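You operate a simulated robot arm through the tools that you are given. There is no shell and no other tool. Be economical: measure what you need, move in short steps, check, and stop when the job is done.

The job below is to be done with a simulated two-armed robot. You get a single attempt, and the scene is never put back.

Task
On the top of the steel bench under the drum, fold the teal cloth cover in half.

The check looks at the end state, three seconds after you hand in, the way a careful person would. Anything else that was tipped, shoved, dropped, spilled or broken makes it a failure. A push-on lid holds only when it is set on centred and level and pressed home; a screw cap is set on level and turned clockwise until tight. Flat cloth is picked up by pressing the open fingertips on it (5 to 10 N) and closing them slowly along it; thin cloth reads only 2 to 8 mm in the jaws.

Robot
Two 7-joint arms with two-finger parallel grippers on one trunk, on a base that drives. Base frame: it is fixed to the floor where the robot stands at the start and does not move with it; the origin is under the middle of the robot, x ahead of it, y to its left, z up; the surface under the hand at the start is at about z = 0.85. Readings come in m, degrees, newtons and seconds.
The left shoulder is at the start at [0.081, 0.182, 1.039], the right one opposite. With the tool pointing down near the work surface each hand reaches from about 0.3 to 0.76 m from the robot's upright axis, wherever it stands, measured 20 degrees to its own side. Places, roughly: top of the steel bench under the drum [0.5, 0.2, 0.8]. Payload 3.91 kg a hand.
Tool frame (each hand has its own): the origin (TCP) lies between the finger pads and is the grasp point; the fingertips stand 0.03 m ahead of it; z points along the fingers, y is the line along which they close. The gripper opens to 0.11 m. The fingers are 0.02 m wide and 0.01 m thick; the gripper's body (0.048 by 0.112 m) begins 0.055 m behind the TCP.
Orientation is that of the tool frame in the base frame, as a unit quaternion [x, y, z, w]. With the fingers straight down and closing along the base's y, the tool's x points along the base's -x, its y along +y and its z along -z.

Tools
- The arms move only by the tool play_rows. It takes "left_motion", "right_motion" or both (then of equal length, played together; a hand with none holds still); each is text: rows parted by semicolons, each of 6 numbers parted by spaces: the shift along the tool's x, y, z in m, then the turn, a rotation vector about the tool's x, y, z in rad. In form: dx dy dz ax ay az; .... A call has 1 to 20 rows; each row shifts and turns the commanded pose from where the row before left it, along the tool's axes as they then stand. "left_jaw" and "right_jaw" are, for a hand that has rows, the finger opening in m, from 0 to 0.11, set as the call begins (left out, the last holds). Rows are played at 5 a second. More than 0.05 m and 8.6 degrees between two rows, or a gripper value outside its range, and nothing of the call is played. A pose out of reach is approached as far as the arm can. The call stops where the force on the tool passes 40 N (or 10 N more than at its start, if that is more) or the arm is blocked; 0.2 s more then pass. The fingers move at their own pace (about 0.072 m/s each) and stop on an object; they squeeze with about 31 N. The grip force told is the motor's: it shows also when the fingers shut on nothing. Time passes only in rows, and 0.2 s behind the last, so rows that do not move let the fingers close. The reply holds the time, the measured pose of the TCP, the force on the tool along the base axes, the opening and the grip force, in the units named above and with some noise, with the torque about the TCP (base axes, N m) and any sound that the robot's microphone picked up.
- Cameras (640 x 400 px; columns grow to the right, rows downward): "scene" is now at [0.22, 0.0264, 1.2019]; the picture's right is [0.33, -0.94, 0.00], its down [-0.69, -0.25, -0.68] and it looks along [0.64, 0.23, -0.73] (base axes); focal length 214 px, centre (320, 200). "left" rides on the left gripper at [0.072, -0.017, -0.103] in its tool frame; the picture's right is [0.23, 0.97, 0.00], its down [-0.76, 0.18, -0.62] and it looks along [-0.61, 0.14, 0.78] (tool axes); focal length 222 px, centre (320, 200). "right" rides on the right gripper at [0.072, 0.017, -0.103] in its tool frame; the picture's right is [-0.23, 0.97, 0.00], its down [-0.76, -0.18, -0.62] and it looks along [-0.61, -0.14, 0.78] (tool axes); focal length 222 px, centre (320, 200). There is no depth. A picture from a camera that has moved, and an enlarged one, comes with that camera's place and axes in the base frame and with its lens.
- capture(camera): a new picture of that camera. The clock stands still meanwhile.
- slide_trunk(by): slides the trunk up (or, below 0, down) by that many m; the arms and the scene camera ride with it, the base frame stays. It gives what a move gives, with no picture.
- steer(legs): drives the robot by 1 to 6 legs, each [ahead, left, turn to the left] in m, m and degrees, along the robot's own axes; the way and the turn of a leg run together, so that a leg with both is an arc; at most 1.5 m and 180 degrees a leg. The arms and the cameras ride along, it lands a little off, and it stops where it bumps. It gives what a move gives.
- head_to(pan, tilt): turns the head with the scene camera to pan (to the left, within 80 degrees either way) and tilt (down, from -29 to 69), counted from straight ahead of the robot. It gives what a move gives.
- close_up(camera, box): a new picture of the part [left, top, right, bottom] of that camera's present view, enlarged. The clock stands still meanwhile.
- close_job(): hands the job in; it is judged then, once.

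Work in short steps. Places have to be worked out from the pictures, the camera data and where the tool is seen: move nearer, look again, correct. Check each grasp and each placing, and mend what went wrong. You have 120 turns and 100 pictures in all, those below and enlarged ones among them. Open the grippers and draw the arms clear of the work before you hand the job in, unless the task says otherwise; then end with one line.

The tools are called as name(argument=value, ...) on one line, values as JSON. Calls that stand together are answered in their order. play_rows: Moves the arms, as the interface text tells. Its arguments: {"type":"object","properties":{"left_motion":{"type":"string"},"left_jaw":{"type":"number"},"right_motion":{"type":"string"},"right_jaw":{"type":"number"}},"required":[]} The other tools are called the same way: slide_trunk (by) slides the trunk up or down; steer (legs) drives the base; head_to (pan, tilt) turns the head that bears the scene camera; capture (camera) takes a picture; close_up (camera, box) takes an enlarged picture of a part of a camera's view; close_job () hands the job in.

At the start:

```text
clock: 0.0
left_eef_pos: [0.4768, 0.3734, 1.0429]
left_orientation: [0.0, 1.0, 0.001, 0.0]
left_ft_force: [-0.6, -0.4, -1.0]
left_torque: [0.0, 0.0, -0.01]
left_finger_gap: 0.1098
left_grasp_force: 0.0
right_eef_pos: [0.4202, -0.1007, 1.0754]
right_orientation: [0.0, 1.0, 0.001, 0.0]
right_ft_force: [0.5, -1.1, 0.3]
right_torque: [-0.01, 0.02, 0.01]
right_finger_gap: 0.1101
right_grasp_force: 0.1
trunk travel left (down, up): [-0.3, 0.214]
robot x, y, heading: [0.0001, 0.0015, 0.0]
head pan, tilt: [19.6, 47.1]
```

scene: 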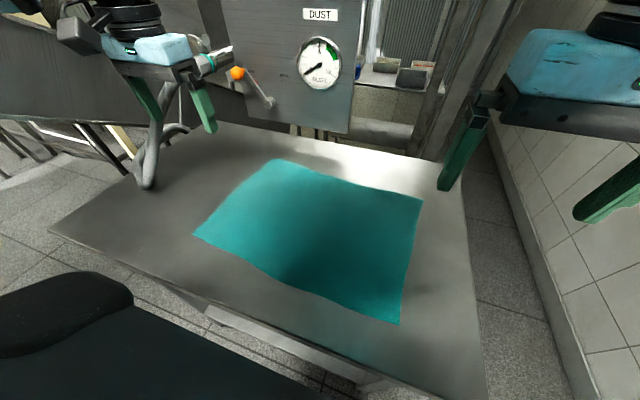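
right: 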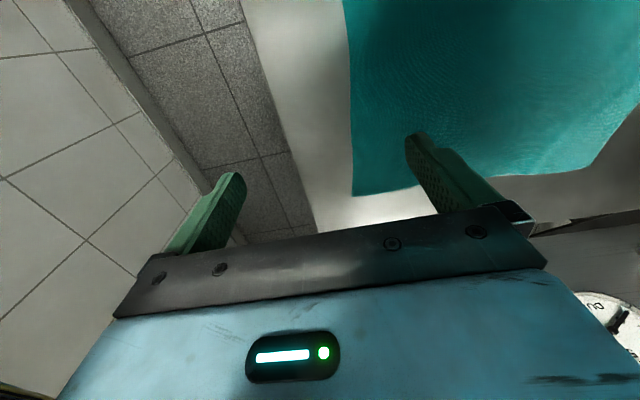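
left: 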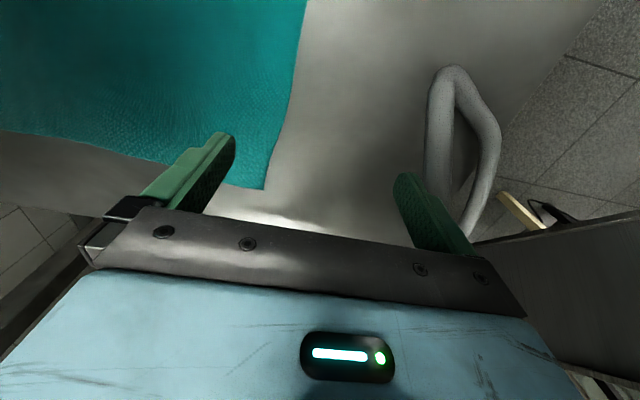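

The scene view puts the cloth corners at roughly A(0.635,0.30), B(0.605,-0.08), C(0.334,-0.06) and D(0.36,0.34). I'll check the clearance around the drum by tilting the head up, before I move the arms.

head_to(pan=10, tilt=20)

capture(camera="scene")

```text
clock: 0.9
left_eef_pos: [0.4778, 0.3727, 1.0427]
left_orientation: [0.0, 1.0, 0.0, 0.0]
left_ft_force: [-0.6, 0.0, -0.4]
left_torque: [-0.04, 0.0, -0.03]
left_finger_gap: 0.1097
left_grasp_force: 0.0
right_eef_pos: [0.4206, -0.1019, 1.0753]
right_orientation: [0.0, 1.0, 0.0, 0.0]
right_ft_force: [0.1, 0.2, 0.4]
right_torque: [-0.02, -0.01, -0.02]
right_finger_gap: 0.1099
right_grasp_force: 0.1
trunk travel left (down, up): [-0.3, 0.214]
robot x, y, heading: [-0.0, -0.0022, -0.1]
head pan, tilt: [10.0, 20.0]
```

```text
96 pictures are left
camera scene: at [0.2367, 0.016, 1.2434], right [0.17, -0.98, 0.0], down [-0.34, -0.06, -0.94], along [0.93, 0.16, -0.34], focal length 214 px, centre (320, 200)
```

scene: 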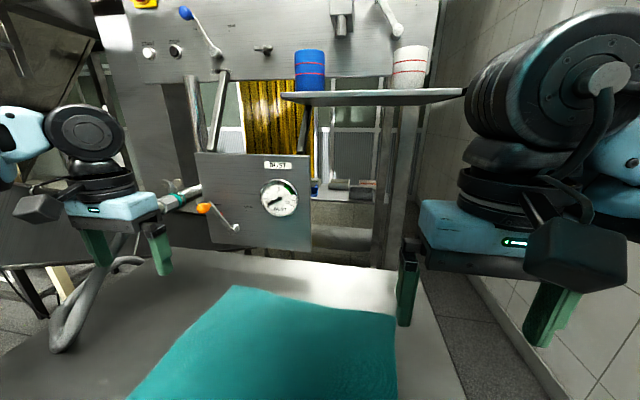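

The shelf with the cups is well above the work, and the lever knob is near (0.7, 0.42, 1.02), clear of corner A. I'll fold the near edge onto the far edge, using both hands. First I move the hands above D and C and look.

play_rows(left_motion="0.039 -0.014 0.03 0 0 0;0.039 -0.014 0.03 0 0 0;0.039 -0.014 0.03 0 0 0;0 0 0 0 0 0", right_motion="0.029 0.012 0.038 0 0 0;0.029 0.012 0.038 0 0 0;0.029 0.012 0.038 0 0 0;0 0 0 0 0 0", left_jaw=0.045, right_jaw=0.045)

head_to(pan=15, tilt=58)

capture(camera="scene")

capture(camera="left")

capture(camera="right")

```text
refused: row 1 steps farther than a row can; nothing moved
```

```text
clock: 1.9
left_eef_pos: [0.4775, 0.3733, 1.0435]
left_orientation: [-0.001, 1.0, 0.0, 0.0]
left_ft_force: [-0.1, -0.2, -0.2]
left_torque: [0.02, 0.03, -0.02]
left_finger_gap: 0.1099
left_grasp_force: 0.0
right_eef_pos: [0.4211, -0.1005, 1.0749]
right_orientation: [0.0, 1.0, -0.001, -0.001]
right_ft_force: [-0.2, 0.3, -0.4]
right_torque: [0.0, 0.0, -0.02]
right_finger_gap: 0.1099
right_grasp_force: 0.0
trunk travel left (down, up): [-0.3, 0.214]
robot x, y, heading: [-0.0029, 0.0008, -0.2]
head pan, tilt: [15.0, 58.0]
```

```text
95 pictures are left
camera scene: at [0.2121, 0.0177, 1.1883], right [0.26, -0.97, 0.0], down [-0.81, -0.22, -0.54], along [0.52, 0.14, -0.84], focal length 214 px, centre (320, 200)
```

scene: 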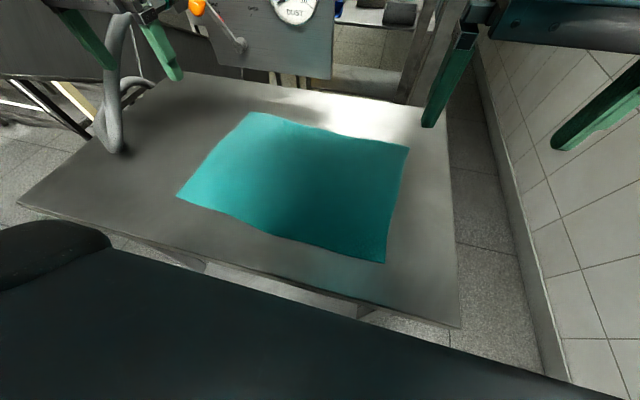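

```text
94 pictures are left
camera left: at [0.4043, 0.3564, 1.1469], right [-0.23, 0.97, 0.0], down [0.76, 0.18, 0.62], along [0.61, 0.14, -0.78], focal length 222 px, centre (320, 200)
```

left: 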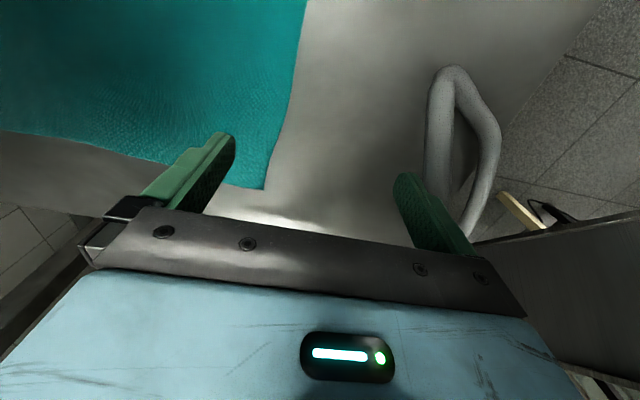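

```text
93 pictures are left
camera right: at [0.347, -0.0839, 1.1783], right [0.23, 0.97, 0.0], down [0.76, -0.18, 0.62], along [0.61, -0.14, -0.78], focal length 222 px, centre (320, 200)
```

right: 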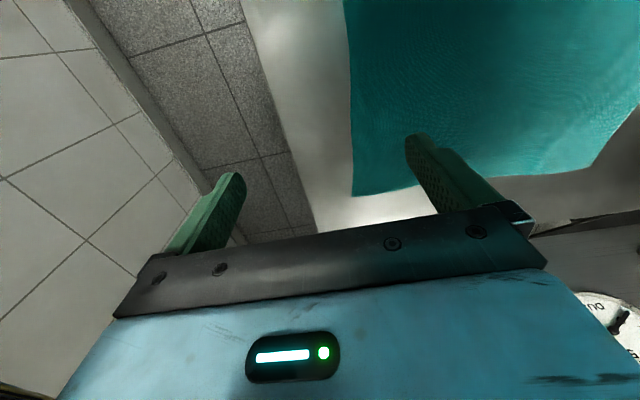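

The step limit applies to the total shift, so my first call was refused. The views agree on A(.633,.317), B(.606,-.080), C(.334,-.055), D(.359,.340) at z≈0.85. I'm moving the hands above the grasp points, inset from D and C, with smaller steps.

play_rows(left_motion="0.0274 -0.0156 0.0234 0 0 0;0.0274 -0.0156 0.0234 0 0 0;0.0274 -0.0156 0.0234 0 0 0;0.0274 -0.0156 0.0234 0 0 0;0 0 0 0 0 0.077;0 0 0 0 0 0", right_motion="0.0185 0.0186 0.0312 0 0 0;0.0185 0.0186 0.0312 0 0 0;0.0185 0.0186 0.0312 0 0 0;0.0185 0.0186 0.0312 0 0 0;0 0 0 0 0 0.077;0 0 0 0 0 0", left_jaw=0.035, right_jaw=0.035)

capture(camera="scene")

capture(camera="left")

capture(camera="right")

```text
clock: 3.4
left_eef_pos: [0.3665, 0.3108, 0.9484]
left_orientation: [0.038, 0.999, -0.001, 0.0]
left_ft_force: [-1.2, 0.5, 0.0]
left_torque: [-0.01, -0.01, 0.0]
left_finger_gap: 0.0349
left_grasp_force: 0.1
right_eef_pos: [0.3467, -0.0271, 0.9516]
right_orientation: [0.039, 0.999, 0.0, 0.0]
right_ft_force: [-0.3, -0.1, 1.0]
right_torque: [-0.02, -0.02, 0.03]
right_finger_gap: 0.0349
right_grasp_force: 0.0
trunk travel left (down, up): [-0.3, 0.214]
robot x, y, heading: [-0.001, -0.0018, -0.1]
head pan, tilt: [15.0, 58.0]
```

```text
92 pictures are left
camera scene: at [0.2114, 0.0177, 1.1877], right [0.26, -0.97, 0.0], down [-0.82, -0.22, -0.53], along [0.51, 0.14, -0.85], focal length 214 px, centre (320, 200)
```

scene: 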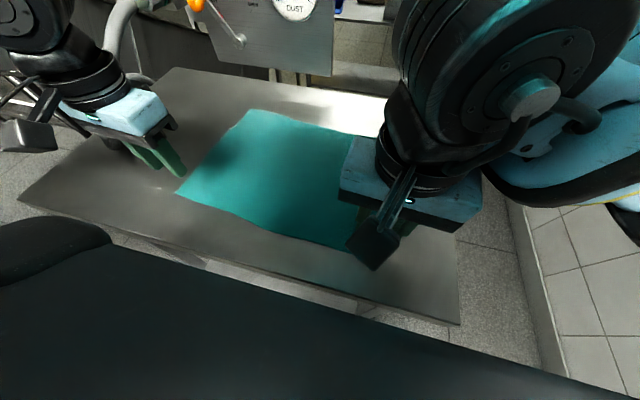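

```text
91 pictures are left
camera left: at [0.293, 0.3001, 1.0529], right [-0.15, 0.99, 0.0], down [0.77, 0.12, 0.62], along [0.62, 0.09, -0.78], focal length 222 px, centre (320, 200)
```

left: 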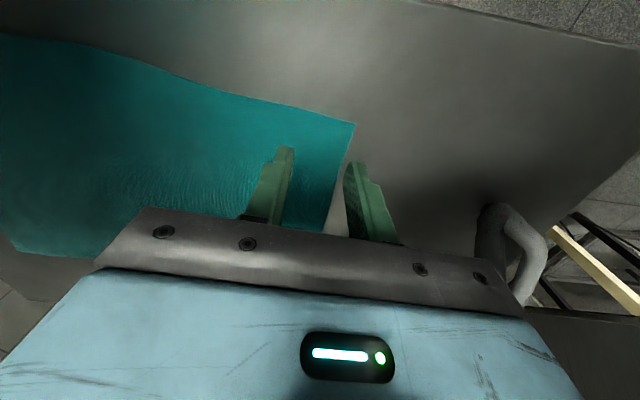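

```text
90 pictures are left
camera right: at [0.2743, -0.0033, 1.0543], right [0.3, 0.95, 0.0], down [0.75, -0.24, 0.62], along [0.59, -0.19, -0.78], focal length 222 px, centre (320, 200)
```

right: 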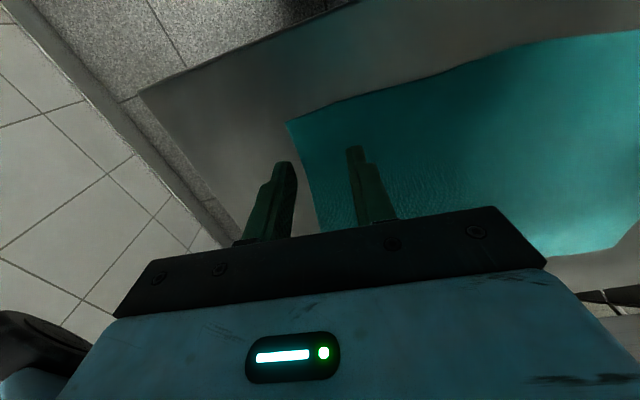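

D and C are confirmed at (.360,.342) and (.332,-.054). Next I lower both hands to just above the cloth.

play_rows(left_motion="0 0 0.03 0 0 0;0 0 0.03 0 0 0;0 0 0 0 0 0", right_motion="0 0 0.03 0 0 0;0 0 0.033 0 0 0;0 0 0 0 0 0")

capture(camera="left")

capture(camera="right")

```text
clock: 4.2
left_eef_pos: [0.3685, 0.3114, 0.889]
left_orientation: [0.039, 0.999, 0.0, 0.0]
left_ft_force: [-0.5, 0.3, 0.3]
left_torque: [0.0, -0.01, 0.02]
left_finger_gap: 0.0351
left_grasp_force: 0.1
right_eef_pos: [0.3468, -0.0255, 0.8874]
right_orientation: [0.038, 0.999, 0.0, 0.0]
right_ft_force: [-0.5, -1.0, 0.0]
right_torque: [-0.02, -0.01, 0.03]
right_finger_gap: 0.0349
right_grasp_force: 0.1
trunk travel left (down, up): [-0.3, 0.214]
robot x, y, heading: [-0.0013, -0.0012, -0.1]
head pan, tilt: [15.0, 58.0]
```

```text
89 pictures are left
camera left: at [0.2938, 0.2996, 0.9926], right [-0.15, 0.99, 0.0], down [0.77, 0.12, 0.62], along [0.62, 0.09, -0.78], focal length 222 px, centre (320, 200)
```

left: 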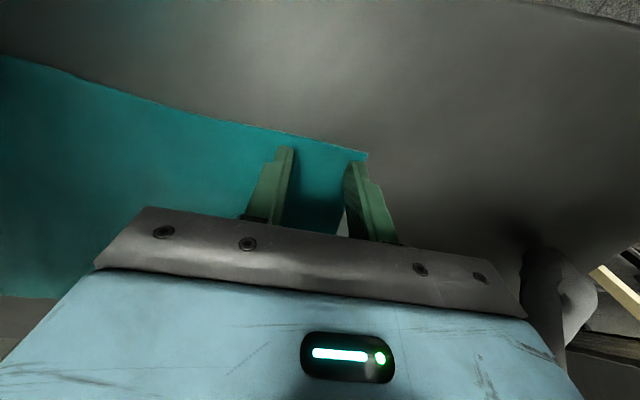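

```text
88 pictures are left
camera right: at [0.2752, -0.0031, 0.9909], right [0.3, 0.95, 0.0], down [0.75, -0.24, 0.62], along [0.59, -0.19, -0.78], focal length 222 px, centre (320, 200)
```

right: 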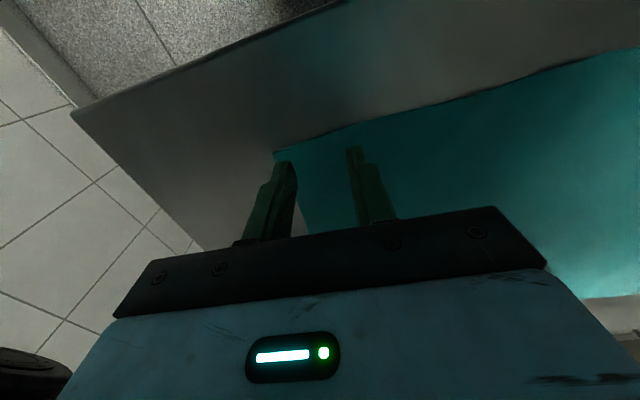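

The outer fingers sit right at the side edges, so I shift both hands 10 mm inward. Then I descend slowly towards contact.

play_rows(left_motion="0 -0.01 0 0 0 0;0 0 0.003 0 0 0;0 0 0.003 0 0 0;0 0 0.002 0 0 0;0 0 0 0 0 0", right_motion="0 0.01 0 0 0 0;0 0 0.003 0 0 0;0 0 0.002 0 0 0;0 0 0.002 0 0 0;0 0 0 0 0 0")

```text
clock: 5.3
left_eef_pos: [0.3682, 0.3008, 0.8816]
left_orientation: [0.039, 0.999, 0.0, 0.0]
left_ft_force: [0.4, 0.5, 2.7]
left_torque: [-0.02, 0.01, 0.0]
left_finger_gap: 0.0348
left_grasp_force: 0.1
right_eef_pos: [0.348, -0.0165, 0.8816]
right_orientation: [0.039, 0.999, 0.001, 0.001]
right_ft_force: [0.2, 0.6, 8.3]
right_torque: [-0.07, 0.03, 0.0]
right_finger_gap: 0.0347
right_grasp_force: 0.1
trunk travel left (down, up): [-0.3, 0.214]
robot x, y, heading: [0.0004, 0.0033, 0.1]
head pan, tilt: [15.0, 58.0]
```

Contact: the left hand reads 2.7 N and the right 8.3 N. I press the left a little more and watch the force.

play_rows(left_motion="0 0 0.001 0 0 0;0 0 0 0 0 0")

```text
clock: 6.0
left_eef_pos: [0.3667, 0.3001, 0.8816]
left_orientation: [0.038, 0.999, 0.0, 0.002]
left_ft_force: [1.0, 1.9, 14.8]
left_torque: [0.01, 0.04, -0.03]
left_finger_gap: 0.035
left_grasp_force: 0.0
right_eef_pos: [0.3467, -0.0165, 0.8818]
right_orientation: [0.039, 0.999, 0.001, 0.001]
right_ft_force: [1.1, 0.7, 10.8]
right_torque: [-0.06, 0.02, 0.02]
right_finger_gap: 0.0346
right_grasp_force: 0.1
trunk travel left (down, up): [-0.3, 0.214]
robot x, y, heading: [0.002, 0.0001, 0.0]
head pan, tilt: [15.0, 58.0]
```

The left is now a bit high at 14.8 N. I back both off slightly and start closing slowly.

play_rows(left_motion="0 0 -0.0006 0 0 0;0 0 0 0 0 0", right_motion="0 0 -0.0002 0 0 0;0 0 0 0 0 0", left_jaw=0.03, right_jaw=0.03)

```text
clock: 6.5
left_eef_pos: [0.3665, 0.3015, 0.8806]
left_orientation: [0.039, 0.999, 0.0, 0.001]
left_ft_force: [1.1, -3.3, 10.3]
left_torque: [-0.09, 0.01, 0.0]
left_finger_gap: 0.0307
left_grasp_force: 0.9
right_eef_pos: [0.3455, -0.0169, 0.8807]
right_orientation: [0.039, 0.999, 0.0, 0.0]
right_ft_force: [0.5, 2.4, 12.5]
right_torque: [-0.02, 0.07, -0.04]
right_finger_gap: 0.03
right_grasp_force: 0.1
trunk travel left (down, up): [-0.3, 0.214]
robot x, y, heading: [0.0035, -0.0003, -0.2]
head pan, tilt: [15.0, 58.0]
```

play_rows(left_motion="0 0 -0.0002 0 0 0;0 0 0 0 0 0", right_motion="0 0 -0.0003 0 0 0;0 0 0 0 0 0", left_jaw=0.022, right_jaw=0.022)

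capture(camera="left")

capture(camera="right")

```text
clock: 7.2
left_eef_pos: [0.3663, 0.2999, 0.8819]
left_orientation: [0.038, 0.999, 0.0, 0.0]
left_ft_force: [0.3, -0.4, 5.4]
left_torque: [-0.05, 0.02, -0.01]
left_finger_gap: 0.0221
left_grasp_force: 0.2
right_eef_pos: [0.3464, -0.0173, 0.8817]
right_orientation: [0.04, 0.999, 0.0, 0.0]
right_ft_force: [-1.0, 0.6, 10.2]
right_torque: [-0.05, 0.04, 0.01]
right_finger_gap: 0.0219
right_grasp_force: 0.1
trunk travel left (down, up): [-0.3, 0.214]
robot x, y, heading: [-0.0003, -0.0007, -0.1]
head pan, tilt: [15.0, 58.0]
```

```text
87 pictures are left
camera left: at [0.2921, 0.2894, 0.9854], right [-0.15, 0.99, 0.0], down [0.77, 0.12, 0.62], along [0.62, 0.1, -0.78], focal length 222 px, centre (320, 200)
```

left: 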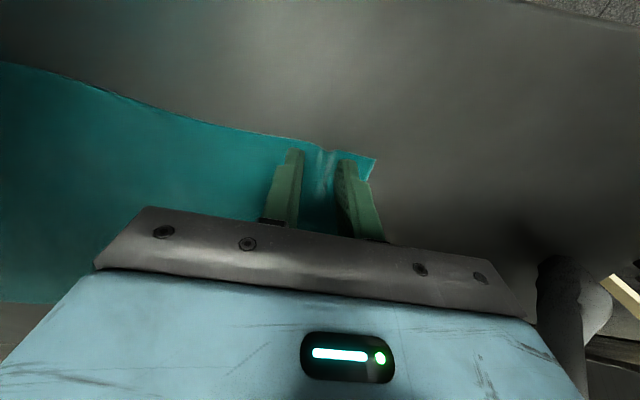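

```text
86 pictures are left
camera right: at [0.2746, 0.0059, 0.9847], right [0.3, 0.95, 0.0], down [0.75, -0.24, 0.62], along [0.59, -0.19, -0.78], focal length 222 px, centre (320, 200)
```

right: 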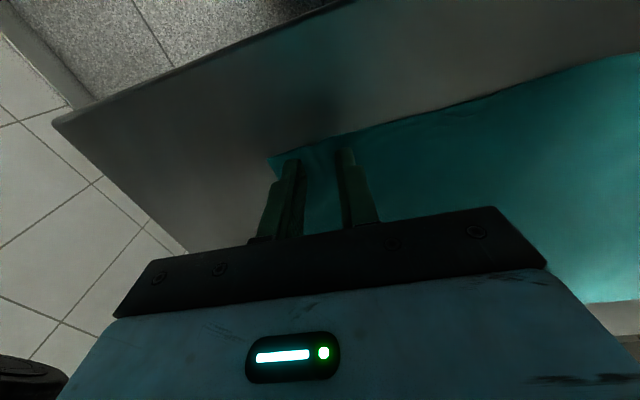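

The cloth is buckling up between the left fingertips, and the right looks similar. I keep closing in steps.

play_rows(left_motion="0 0 0.0001 0 0 0;0 0 0 0 0 0", right_motion="0 0 -0.0001 0 0 0;0 0 0 0 0 0", left_jaw=0.013, right_jaw=0.013)

play_rows(left_motion="0 0 0 0 0 0;0 0 0 0 0 0", right_motion="0 0 0 0 0 0;0 0 0 0 0 0", left_jaw=0.006, right_jaw=0.006)

play_rows(left_motion="0 0 0 0 0 0;0 0 0 0 0 0;0 0 0 0 0 0", right_motion="0 0 0 0 0 0;0 0 0 0 0 0;0 0 0 0 0 0", left_jaw=0, right_jaw=0)

capture(camera="left")

capture(camera="right")

```text
clock: 7.8
left_eef_pos: [0.367, 0.3015, 0.8822]
left_orientation: [0.038, 0.999, 0.0, 0.0]
left_ft_force: [-0.8, -1.6, 7.6]
left_torque: [-0.02, 0.06, 0.03]
left_finger_gap: 0.0129
left_grasp_force: 0.0
right_eef_pos: [0.3464, -0.0164, 0.8826]
right_orientation: [0.039, 0.999, 0.001, 0.0]
right_ft_force: [0.4, 0.9, 6.7]
right_torque: [0.03, 0.03, -0.03]
right_finger_gap: 0.0129
right_grasp_force: 0.0
trunk travel left (down, up): [-0.3, 0.214]
robot x, y, heading: [-0.0031, 0.003, 0.2]
head pan, tilt: [15.0, 58.0]
```

```text
clock: 8.3
left_eef_pos: [0.3661, 0.3001, 0.8823]
left_orientation: [0.038, 0.999, 0.0, 0.001]
left_ft_force: [0.0, -5.2, 6.6]
left_torque: [-0.16, 0.02, 0.03]
left_finger_gap: 0.005
left_grasp_force: 3.4
right_eef_pos: [0.3469, -0.0171, 0.8819]
right_orientation: [0.038, 0.999, 0.0, 0.0]
right_ft_force: [0.5, 4.4, 5.4]
right_torque: [0.12, -0.01, 0.04]
right_finger_gap: 0.0047
right_grasp_force: 3.6
trunk travel left (down, up): [-0.3, 0.214]
robot x, y, heading: [0.0001, -0.0017, -0.2]
head pan, tilt: [15.0, 58.0]
```

```text
clock: 9.2
left_eef_pos: [0.367, 0.3022, 0.8814]
left_orientation: [0.039, 0.999, 0.0, 0.0]
left_ft_force: [-0.2, -9.1, 6.2]
left_torque: [-0.23, 0.04, -0.02]
left_finger_gap: 0.0019
left_grasp_force: 30.9
right_eef_pos: [0.3465, -0.0158, 0.8818]
right_orientation: [0.039, 0.999, 0.001, 0.0]
right_ft_force: [0.2, 8.4, 4.2]
right_torque: [0.21, 0.0, -0.04]
right_finger_gap: 0.0023
right_grasp_force: 30.9
trunk travel left (down, up): [-0.3, 0.214]
robot x, y, heading: [-0.0006, -0.0002, -0.1]
head pan, tilt: [15.0, 58.0]
```

```text
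85 pictures are left
camera left: at [0.2926, 0.2894, 0.9853], right [-0.15, 0.99, 0.0], down [0.77, 0.12, 0.62], along [0.62, 0.09, -0.78], focal length 222 px, centre (320, 200)
```

left: 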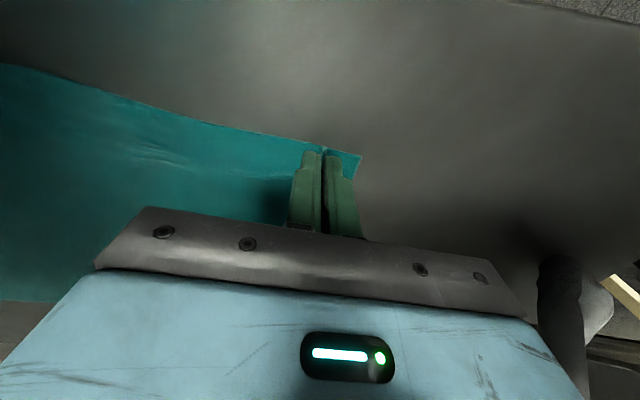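

```text
84 pictures are left
camera right: at [0.2746, 0.0061, 0.9849], right [0.3, 0.95, 0.0], down [0.75, -0.24, 0.62], along [0.59, -0.19, -0.78], focal length 222 px, centre (320, 200)
```

right: 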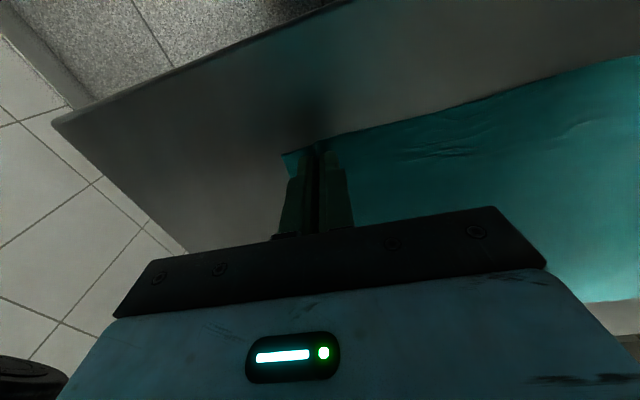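

Both jaws read about 2 mm, with the cloth taut between them at 9 N. I lift 4 cm while easing the hands inward a few mm, then check the grasp.

play_rows(left_motion="0 -0.002 -0.01 0 0 0;0 -0.002 -0.01 0 0 0;0 -0.001 -0.01 0 0 0;0 0 -0.01 0 0 0;0 0 0 0 0 0", right_motion="0 0.002 -0.01 0 0 0;0 0.002 -0.01 0 0 0;0 0.001 -0.01 0 0 0;0 0 -0.01 0 0 0;0 0 0 0 0 0")

capture(camera="scene")

capture(camera="left")

capture(camera="right")

```text
clock: 10.3
left_eef_pos: [0.3656, 0.2966, 0.9206]
left_orientation: [0.039, 0.999, 0.0, -0.001]
left_ft_force: [0.2, -0.8, 0.5]
left_torque: [0.03, -0.01, -0.01]
left_finger_gap: 0.0021
left_grasp_force: 30.9
right_eef_pos: [0.3474, -0.0117, 0.9218]
right_orientation: [0.039, 0.999, 0.001, 0.0]
right_ft_force: [-0.2, 0.3, -0.6]
right_torque: [0.02, 0.0, 0.0]
right_finger_gap: 0.0023
right_grasp_force: 30.4
trunk travel left (down, up): [-0.3, 0.214]
robot x, y, heading: [0.0011, -0.0011, 0.1]
head pan, tilt: [15.0, 58.0]
```

```text
83 pictures are left
camera scene: at [0.2117, 0.0176, 1.1877], right [0.26, -0.97, 0.0], down [-0.82, -0.22, -0.53], along [0.51, 0.14, -0.85], focal length 214 px, centre (320, 200)
```

scene: 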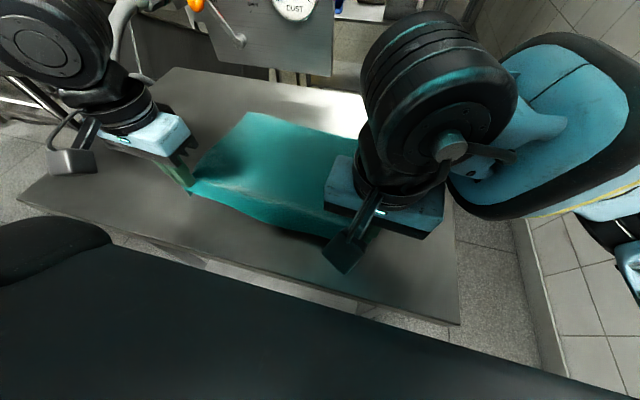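

```text
82 pictures are left
camera left: at [0.2926, 0.2848, 1.0251], right [-0.15, 0.99, 0.0], down [0.77, 0.12, 0.62], along [0.62, 0.09, -0.78], focal length 222 px, centre (320, 200)
```

left: 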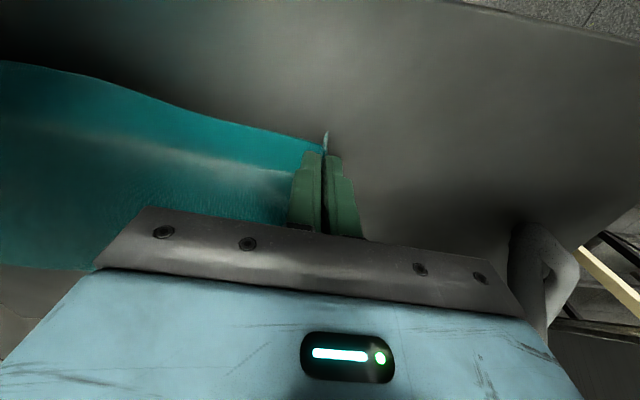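

```text
81 pictures are left
camera right: at [0.2757, 0.0112, 1.0245], right [0.3, 0.95, 0.0], down [0.75, -0.24, 0.62], along [0.59, -0.19, -0.78], focal length 222 px, centre (320, 200)
```

right: 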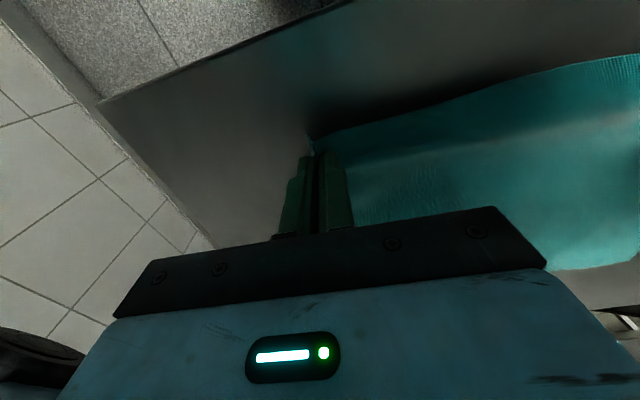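

Both corners are held. I carry both hands along the first half of an arc, forward along the cloth's own direction, and then check.

play_rows(left_motion="-0.01 0 -0.018 0 0 0;-0.012 0 -0.017 0 0 0;-0.018 0 -0.015 0 0 0;-0.02 0 -0.012 0 0 0;-0.022 0 -0.008 0 0 0;-0.022 0 -0.004 0 0 0;-0.022 0 -0.001 0 0 0;0 0 0 0 0 0", right_motion="-0.01 0 -0.018 0 0 0;-0.012 0 -0.017 0 0 0;-0.018 0 -0.015 0 0 0;-0.02 0 -0.012 0 0 0;-0.022 0 -0.008 0 0 0;-0.022 0 -0.004 0 0 0;-0.022 0 -0.001 0 0 0;0 0 0 0 0 0")

capture(camera="scene")

capture(camera="left")

```text
clock: 12.2
left_eef_pos: [0.4921, 0.2855, 0.9961]
left_orientation: [0.038, 0.999, 0.0, 0.001]
left_ft_force: [1.0, -0.4, 0.0]
left_torque: [0.0, -0.03, 0.01]
left_finger_gap: 0.002
left_grasp_force: 30.6
right_eef_pos: [0.4735, -0.0216, 0.9963]
right_orientation: [0.038, 0.999, -0.001, 0.0]
right_ft_force: [0.5, 0.3, -0.7]
right_torque: [-0.01, -0.02, 0.02]
right_finger_gap: 0.0022
right_grasp_force: 31.0
trunk travel left (down, up): [-0.3, 0.214]
robot x, y, heading: [0.0008, -0.0023, -0.0]
head pan, tilt: [15.0, 58.0]
```

```text
80 pictures are left
camera scene: at [0.2111, 0.0177, 1.1878], right [0.26, -0.97, 0.0], down [-0.82, -0.22, -0.53], along [0.51, 0.14, -0.85], focal length 214 px, centre (320, 200)
```

scene: 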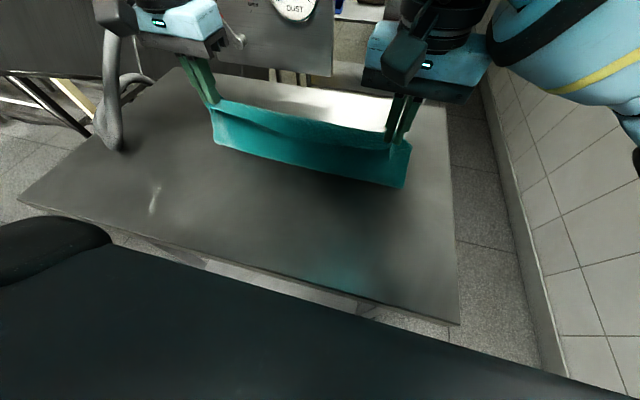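

```text
79 pictures are left
camera left: at [0.4182, 0.2744, 1.1002], right [-0.15, 0.99, 0.0], down [0.77, 0.12, 0.62], along [0.62, 0.09, -0.78], focal length 222 px, centre (320, 200)
```

left: 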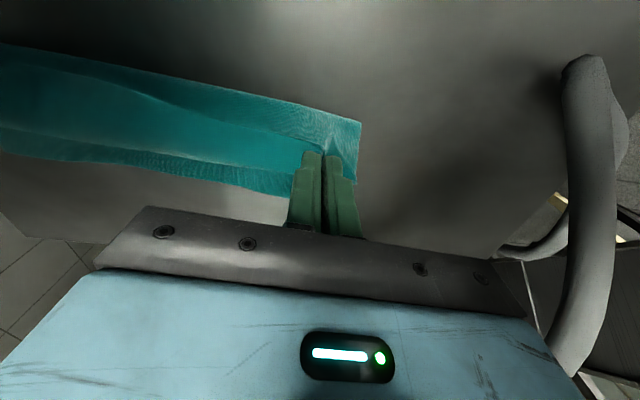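

The fold line sits at the cloth's middle and both grips hold. I play most of the second half, stopping above the far edge to check clearance and alignment.

play_rows(left_motion="-0.022 0 0.002 0 0 0;-0.02 0 0.007 0 0 0;-0.02 0 0.011 0 0 0;-0.018 0 0.015 0 0 0;-0.016 0 0.018 0 0 0;0 0 0 0 0 0", right_motion="-0.022 0 0.002 0 0 0;-0.02 0 0.007 0 0 0;-0.02 0 0.011 0 0 0;-0.018 0 0.015 0 0 0;-0.016 0 0.018 0 0 0;0 0 0 0 0 0")

capture(camera="scene")

capture(camera="left")

capture(camera="right")

```text
clock: 13.6
left_eef_pos: [0.5885, 0.2782, 0.9451]
left_orientation: [0.039, 0.999, 0.0, 0.001]
left_ft_force: [-0.7, -0.8, 0.4]
left_torque: [0.0, -0.01, -0.04]
left_finger_gap: 0.0019
left_grasp_force: 30.7
right_eef_pos: [0.568, -0.0299, 0.9441]
right_orientation: [0.038, 0.999, 0.0, 0.0]
right_ft_force: [-1.2, 0.5, 0.3]
right_torque: [0.02, 0.0, 0.01]
right_finger_gap: 0.0023
right_grasp_force: 30.7
trunk travel left (down, up): [-0.3, 0.214]
robot x, y, heading: [0.0014, -0.0018, 0.1]
head pan, tilt: [15.0, 58.0]
```

```text
78 pictures are left
camera scene: at [0.2109, 0.0175, 1.1878], right [0.26, -0.97, 0.0], down [-0.82, -0.22, -0.53], along [0.51, 0.14, -0.85], focal length 214 px, centre (320, 200)
```

scene: 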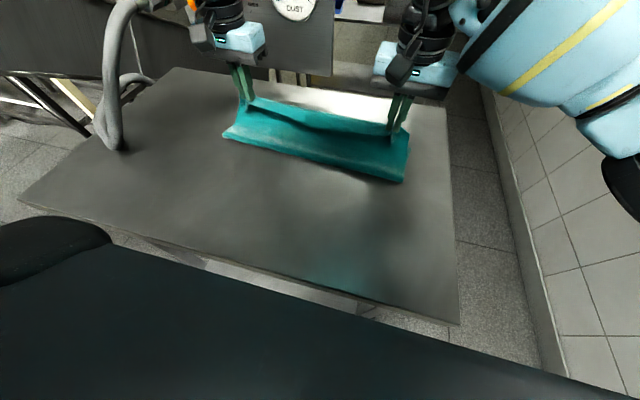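

```text
77 pictures are left
camera left: at [0.5137, 0.2673, 1.0474], right [-0.15, 0.99, 0.0], down [0.77, 0.12, 0.62], along [0.62, 0.09, -0.78], focal length 222 px, centre (320, 200)
```

left: 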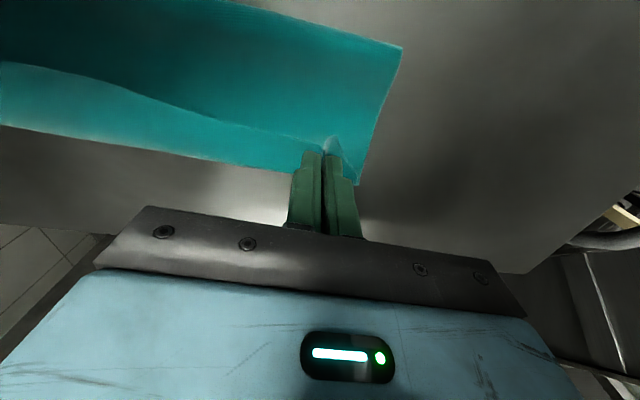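

```text
76 pictures are left
camera right: at [0.4962, -0.0066, 1.0466], right [0.3, 0.95, 0.0], down [0.75, -0.24, 0.62], along [0.59, -0.19, -0.78], focal length 222 px, centre (320, 200)
```

right: 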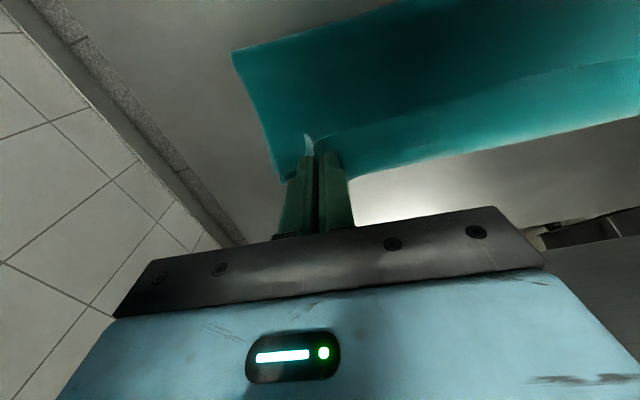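

Clearance is good and the far edge has stayed put at A≈(.64,.32), B≈(.609,-.085). I complete the arc with a slight outward spread and set the edge down.

play_rows(left_motion="-0.013 0.001 0.016 0 0 0;-0.011 0.001 0.018 0 0 0;-0.01 0.001 0.016 0 0 0;-0.001 0 0.005 0 0 0;0 0 0 0 0 0", right_motion="-0.013 -0.001 0.016 0 0 0;-0.011 -0.001 0.018 0 0 0;-0.009 -0.001 0.016 0 0 0;-0.001 0 0.005 0 0 0;0 0 0 0 0 0")

capture(camera="scene")

capture(camera="left")

capture(camera="right")

```text
clock: 14.8
left_eef_pos: [0.6223, 0.2797, 0.8877]
left_orientation: [0.038, 0.999, 0.0, 0.0]
left_ft_force: [0.4, -2.8, 0.5]
left_torque: [-0.08, 0.02, -0.02]
left_finger_gap: 0.002
left_grasp_force: 30.6
right_eef_pos: [0.6026, -0.0347, 0.8881]
right_orientation: [0.038, 0.999, -0.001, 0.0]
right_ft_force: [0.4, 3.1, 1.8]
right_torque: [0.08, 0.01, 0.0]
right_finger_gap: 0.0021
right_grasp_force: 30.9
trunk travel left (down, up): [-0.3, 0.214]
robot x, y, heading: [-0.003, -0.003, -0.1]
head pan, tilt: [15.0, 58.0]
```

```text
75 pictures are left
camera scene: at [0.2116, 0.0176, 1.1877], right [0.26, -0.97, 0.0], down [-0.82, -0.22, -0.53], along [0.51, 0.14, -0.85], focal length 214 px, centre (320, 200)
```

scene: 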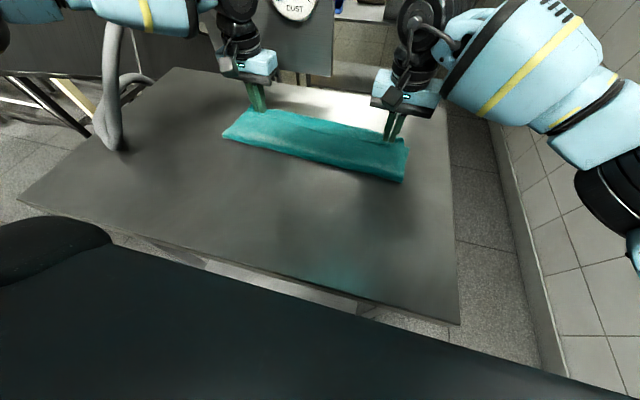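

```text
74 pictures are left
camera left: at [0.5492, 0.2671, 0.9921], right [-0.15, 0.99, 0.0], down [0.77, 0.12, 0.62], along [0.62, 0.09, -0.78], focal length 222 px, centre (320, 200)
```

left: 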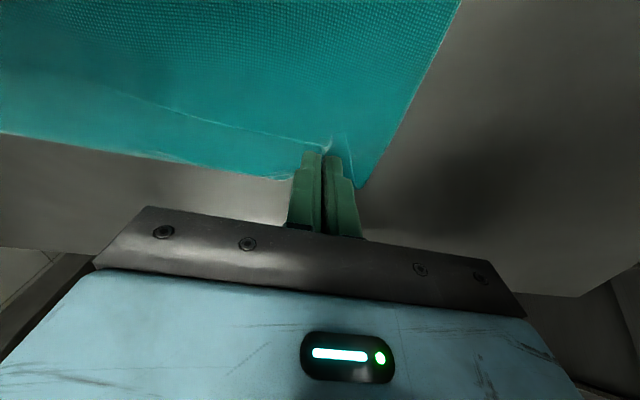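

```text
73 pictures are left
camera right: at [0.5305, -0.0114, 0.9912], right [0.3, 0.95, 0.0], down [0.75, -0.24, 0.62], along [0.59, -0.19, -0.78], focal length 222 px, centre (320, 200)
```

right: 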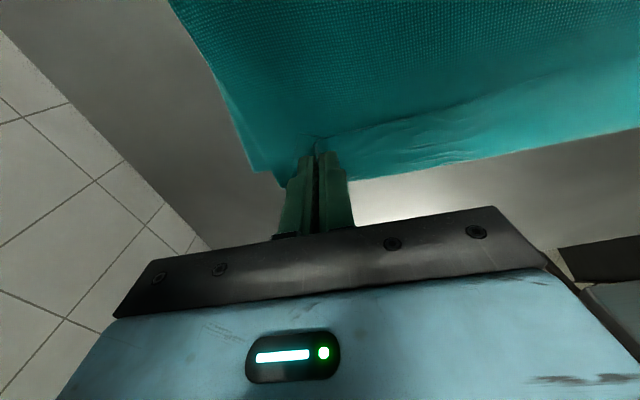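

The edge is down with the grip intact. I zoom in to see how the top edge lies relative to the bottom edge before releasing.

close_up(camera="right", box=[200, 60, 640, 240])

close_up(camera="left", box=[0, 60, 440, 240])

close_up(camera="scene", box=[200, 70, 440, 200])

```text
1.45 times, centred on (420, 150) of right
camera zoom: at [0.5305, -0.0114, 0.9912], right [0.3, 0.95, 0.0], down [0.75, -0.24, 0.62], along [0.59, -0.19, -0.78], focal length 323 px, centre (174, 273)
```

zoom: 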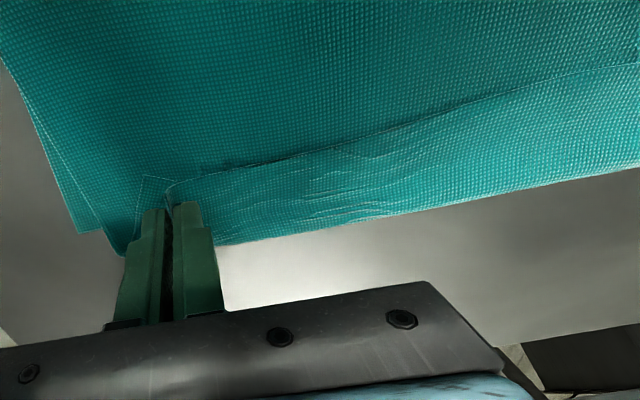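

```text
1.45 times, centred on (220, 150) of left
camera zoom: at [0.5492, 0.2671, 0.9921], right [-0.15, 0.99, 0.0], down [0.77, 0.12, 0.62], along [0.62, 0.09, -0.78], focal length 323 px, centre (466, 273)
```

zoom: 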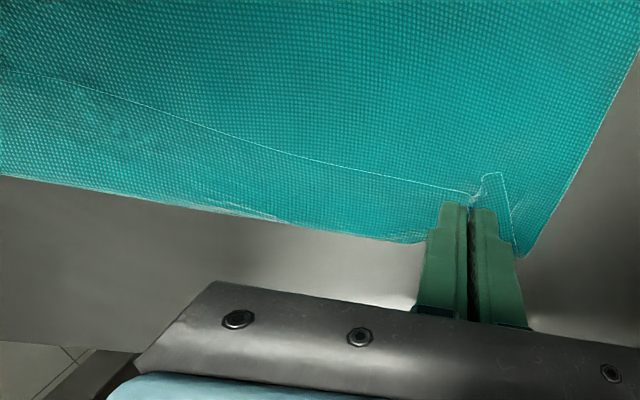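

```text
2.67 times, centred on (320, 135) of scene
camera zoom: at [0.2116, 0.0176, 1.1877], right [0.26, -0.97, 0.0], down [-0.82, -0.22, -0.53], along [0.51, 0.14, -0.85], focal length 572 px, centre (320, 373)
```

zoom: 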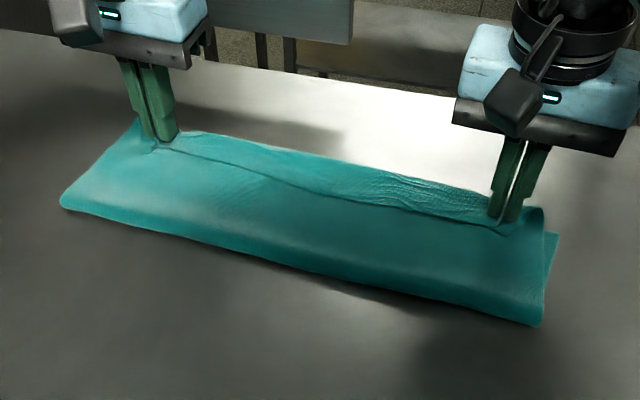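

The top layer's edge is turned back on itself: the edge tail trails on the robot side of the fingers, and the fold line has been pulled about 2 cm too far forward. I raise and back the hands a little to correct this before releasing.

play_rows(left_motion="0 0 -0.02 0 0 0;0.005 0 -0.02 0 0 0;0.01 0 -0.005 0 0 0;0.005 0 0 0 0 0;0 0 0 0 0 0;0 0 0 0 0 0", right_motion="0 0 -0.02 0 0 0;0.005 0 -0.02 0 0 0;0.01 0 -0.005 0 0 0;0.005 0 0 0 0 0;0 0 0 0 0 0;0 0 0 0 0 0")

close_up(camera="left", box=[0, 0, 520, 240])

close_up(camera="scene", box=[200, 60, 440, 200])

```text
clock: 16.1
left_eef_pos: [0.6038, 0.2814, 0.9329]
left_orientation: [0.038, 0.999, 0.0, 0.0]
left_ft_force: [-1.2, -3.6, 0.4]
left_torque: [-0.12, -0.01, -0.02]
left_finger_gap: 0.0019
left_grasp_force: 31.2
right_eef_pos: [0.5831, -0.0333, 0.9346]
right_orientation: [0.038, 0.999, 0.0, -0.001]
right_ft_force: [0.6, 4.4, -0.5]
right_torque: [0.14, 0.0, 0.02]
right_finger_gap: 0.0021
right_grasp_force: 31.0
trunk travel left (down, up): [-0.3, 0.214]
robot x, y, heading: [-0.0042, 0.0001, 0.0]
head pan, tilt: [15.0, 58.0]
```

```text
1.23 times, centred on (260, 120) of left
camera zoom: at [0.5289, 0.269, 1.0367], right [-0.15, 0.99, 0.0], down [0.77, 0.12, 0.62], along [0.62, 0.09, -0.78], focal length 273 px, centre (394, 298)
```

zoom: 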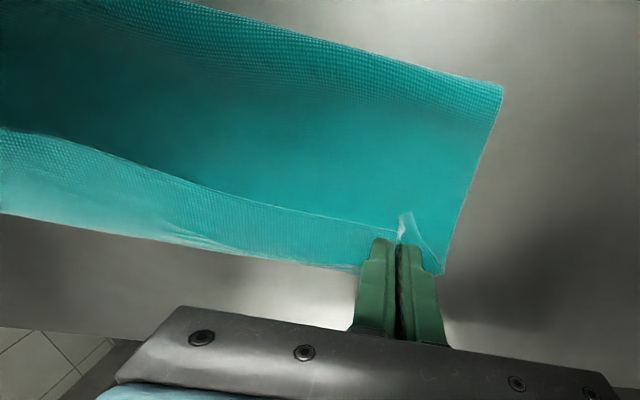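

```text
2.67 times, centred on (320, 130) of scene
camera zoom: at [0.2115, 0.0176, 1.1877], right [0.26, -0.97, 0.0], down [-0.82, -0.22, -0.53], along [0.51, 0.14, -0.85], focal length 572 px, centre (320, 387)
```

zoom: 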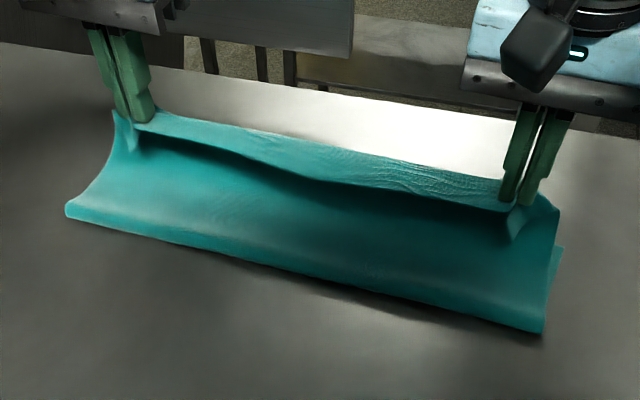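

The flap at the pinched edge is clear to see. I release here in the air so the edge can spring open as it drops, then look at the result.

play_rows(left_motion="0 0 0 0 0 0;0 0 0 0 0 0;0 0 -0.01 0 0 0;0 0 -0.03 0 0 0;0 0 -0.03 0 0 0;0 0 0 0 0 0;0 0 0 0 0 0", right_motion="0 0 0 0 0 0;0 0 0 0 0 0;0 0 -0.01 0 0 0;0 0 -0.03 0 0 0;0 0 -0.03 0 0 0;0 0 0 0 0 0;0 0 0 0 0 0", left_jaw=0.03, right_jaw=0.03)

close_up(camera="left", box=[0, 0, 520, 240])

close_up(camera="scene", box=[200, 60, 440, 200])

```text
clock: 17.8
left_eef_pos: [0.6023, 0.2805, 1.0037]
left_orientation: [0.039, 0.999, 0.0, 0.0]
left_ft_force: [-0.5, 0.3, 0.2]
left_torque: [0.02, -0.02, 0.01]
left_finger_gap: 0.0302
left_grasp_force: 0.2
right_eef_pos: [0.5812, -0.0334, 1.0018]
right_orientation: [0.039, 0.999, 0.0, 0.001]
right_ft_force: [-0.6, 0.4, -0.3]
right_torque: [0.01, 0.0, 0.0]
right_finger_gap: 0.03
right_grasp_force: 0.1
trunk travel left (down, up): [-0.3, 0.214]
robot x, y, heading: [0.0013, 0.0026, 0.2]
head pan, tilt: [15.0, 58.0]
```

```text
1.23 times, centred on (260, 120) of left
camera zoom: at [0.5287, 0.2688, 1.1076], right [-0.15, 0.99, 0.0], down [0.77, 0.12, 0.62], along [0.62, 0.09, -0.78], focal length 273 px, centre (394, 298)
```

zoom: 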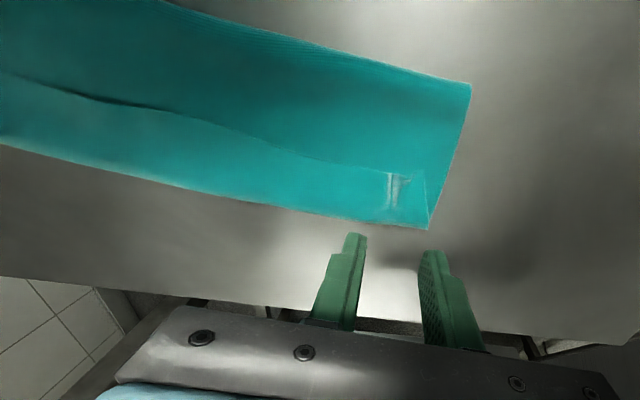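

```text
2.67 times, centred on (320, 130) of scene
camera zoom: at [0.2114, 0.0176, 1.1877], right [0.26, -0.97, 0.0], down [-0.82, -0.22, -0.53], along [0.51, 0.14, -0.85], focal length 572 px, centre (320, 387)
```

zoom: 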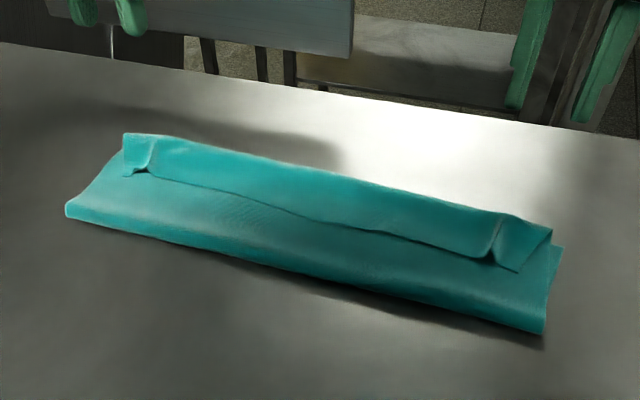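

The flap lies folded back about 3 cm, with small upright ridges at the old pinches near (.587,.278) and (.561,-.028). I'll re-pinch only the last few mm of the edge at those ridges and unroll the flap forward. First I hover closer and look.

play_rows(left_motion="0.011 -0.002 0.042 0 0 0;0.011 -0.001 0.042 0 0 0;0 0 0 0 0 0", right_motion="0.013 0.002 0.041 0 0 0;0.013 0.001 0.041 0 0 0;0 0 0 0 0 0")

close_up(camera="left", box=[160, 20, 480, 240])

close_up(camera="right", box=[160, 20, 480, 240])

close_up(camera="scene", box=[200, 60, 440, 200])

```text
clock: 18.6
left_eef_pos: [0.5808, 0.2796, 0.9179]
left_orientation: [0.038, 0.999, -0.001, 0.0]
left_ft_force: [0.6, 0.5, -0.5]
left_torque: [-0.01, 0.03, -0.01]
left_finger_gap: 0.0302
left_grasp_force: 0.0
right_eef_pos: [0.5565, -0.0271, 0.9209]
right_orientation: [0.039, 0.999, 0.0, 0.0]
right_ft_force: [0.9, 0.4, -0.5]
right_torque: [0.05, -0.04, 0.0]
right_finger_gap: 0.0301
right_grasp_force: 0.1
trunk travel left (down, up): [-0.3, 0.214]
robot x, y, heading: [0.0014, 0.0033, 0.1]
head pan, tilt: [15.0, 58.0]
```

```text
1.82 times, centred on (320, 130) of left
camera zoom: at [0.5062, 0.2688, 1.0226], right [-0.15, 0.99, 0.0], down [0.77, 0.12, 0.62], along [0.62, 0.1, -0.78], focal length 404 px, centre (320, 327)
```

zoom: 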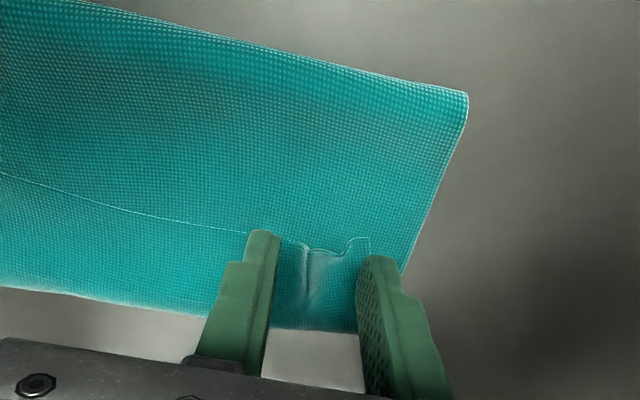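

```text
1.82 times, centred on (320, 130) of right
camera zoom: at [0.4845, -0.005, 1.0249], right [0.3, 0.95, 0.0], down [0.75, -0.24, 0.62], along [0.59, -0.19, -0.78], focal length 404 px, centre (320, 327)
```

zoom: 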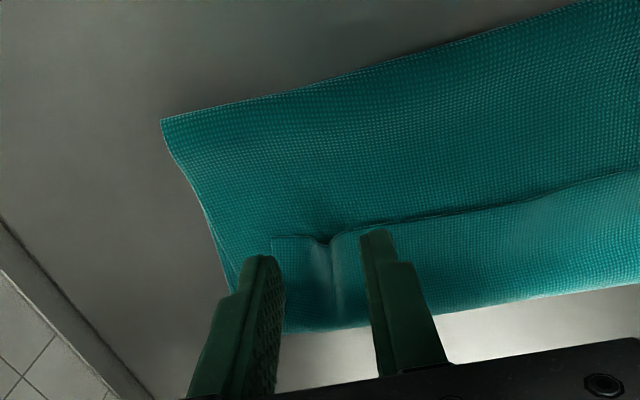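

```text
2.67 times, centred on (320, 130) of scene
camera zoom: at [0.2113, 0.0175, 1.1878], right [0.26, -0.97, 0.0], down [-0.82, -0.22, -0.53], along [0.51, 0.14, -0.85], focal length 572 px, centre (320, 387)
```

zoom: 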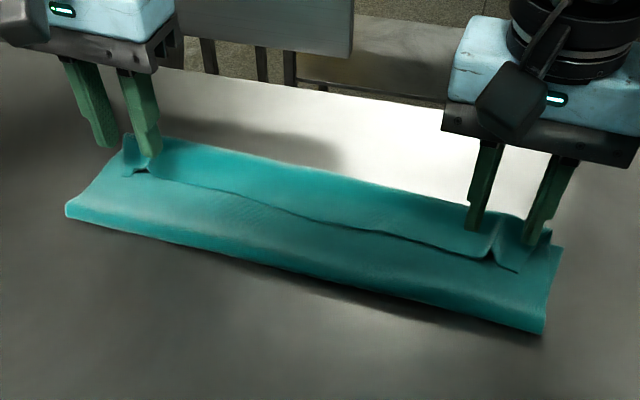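

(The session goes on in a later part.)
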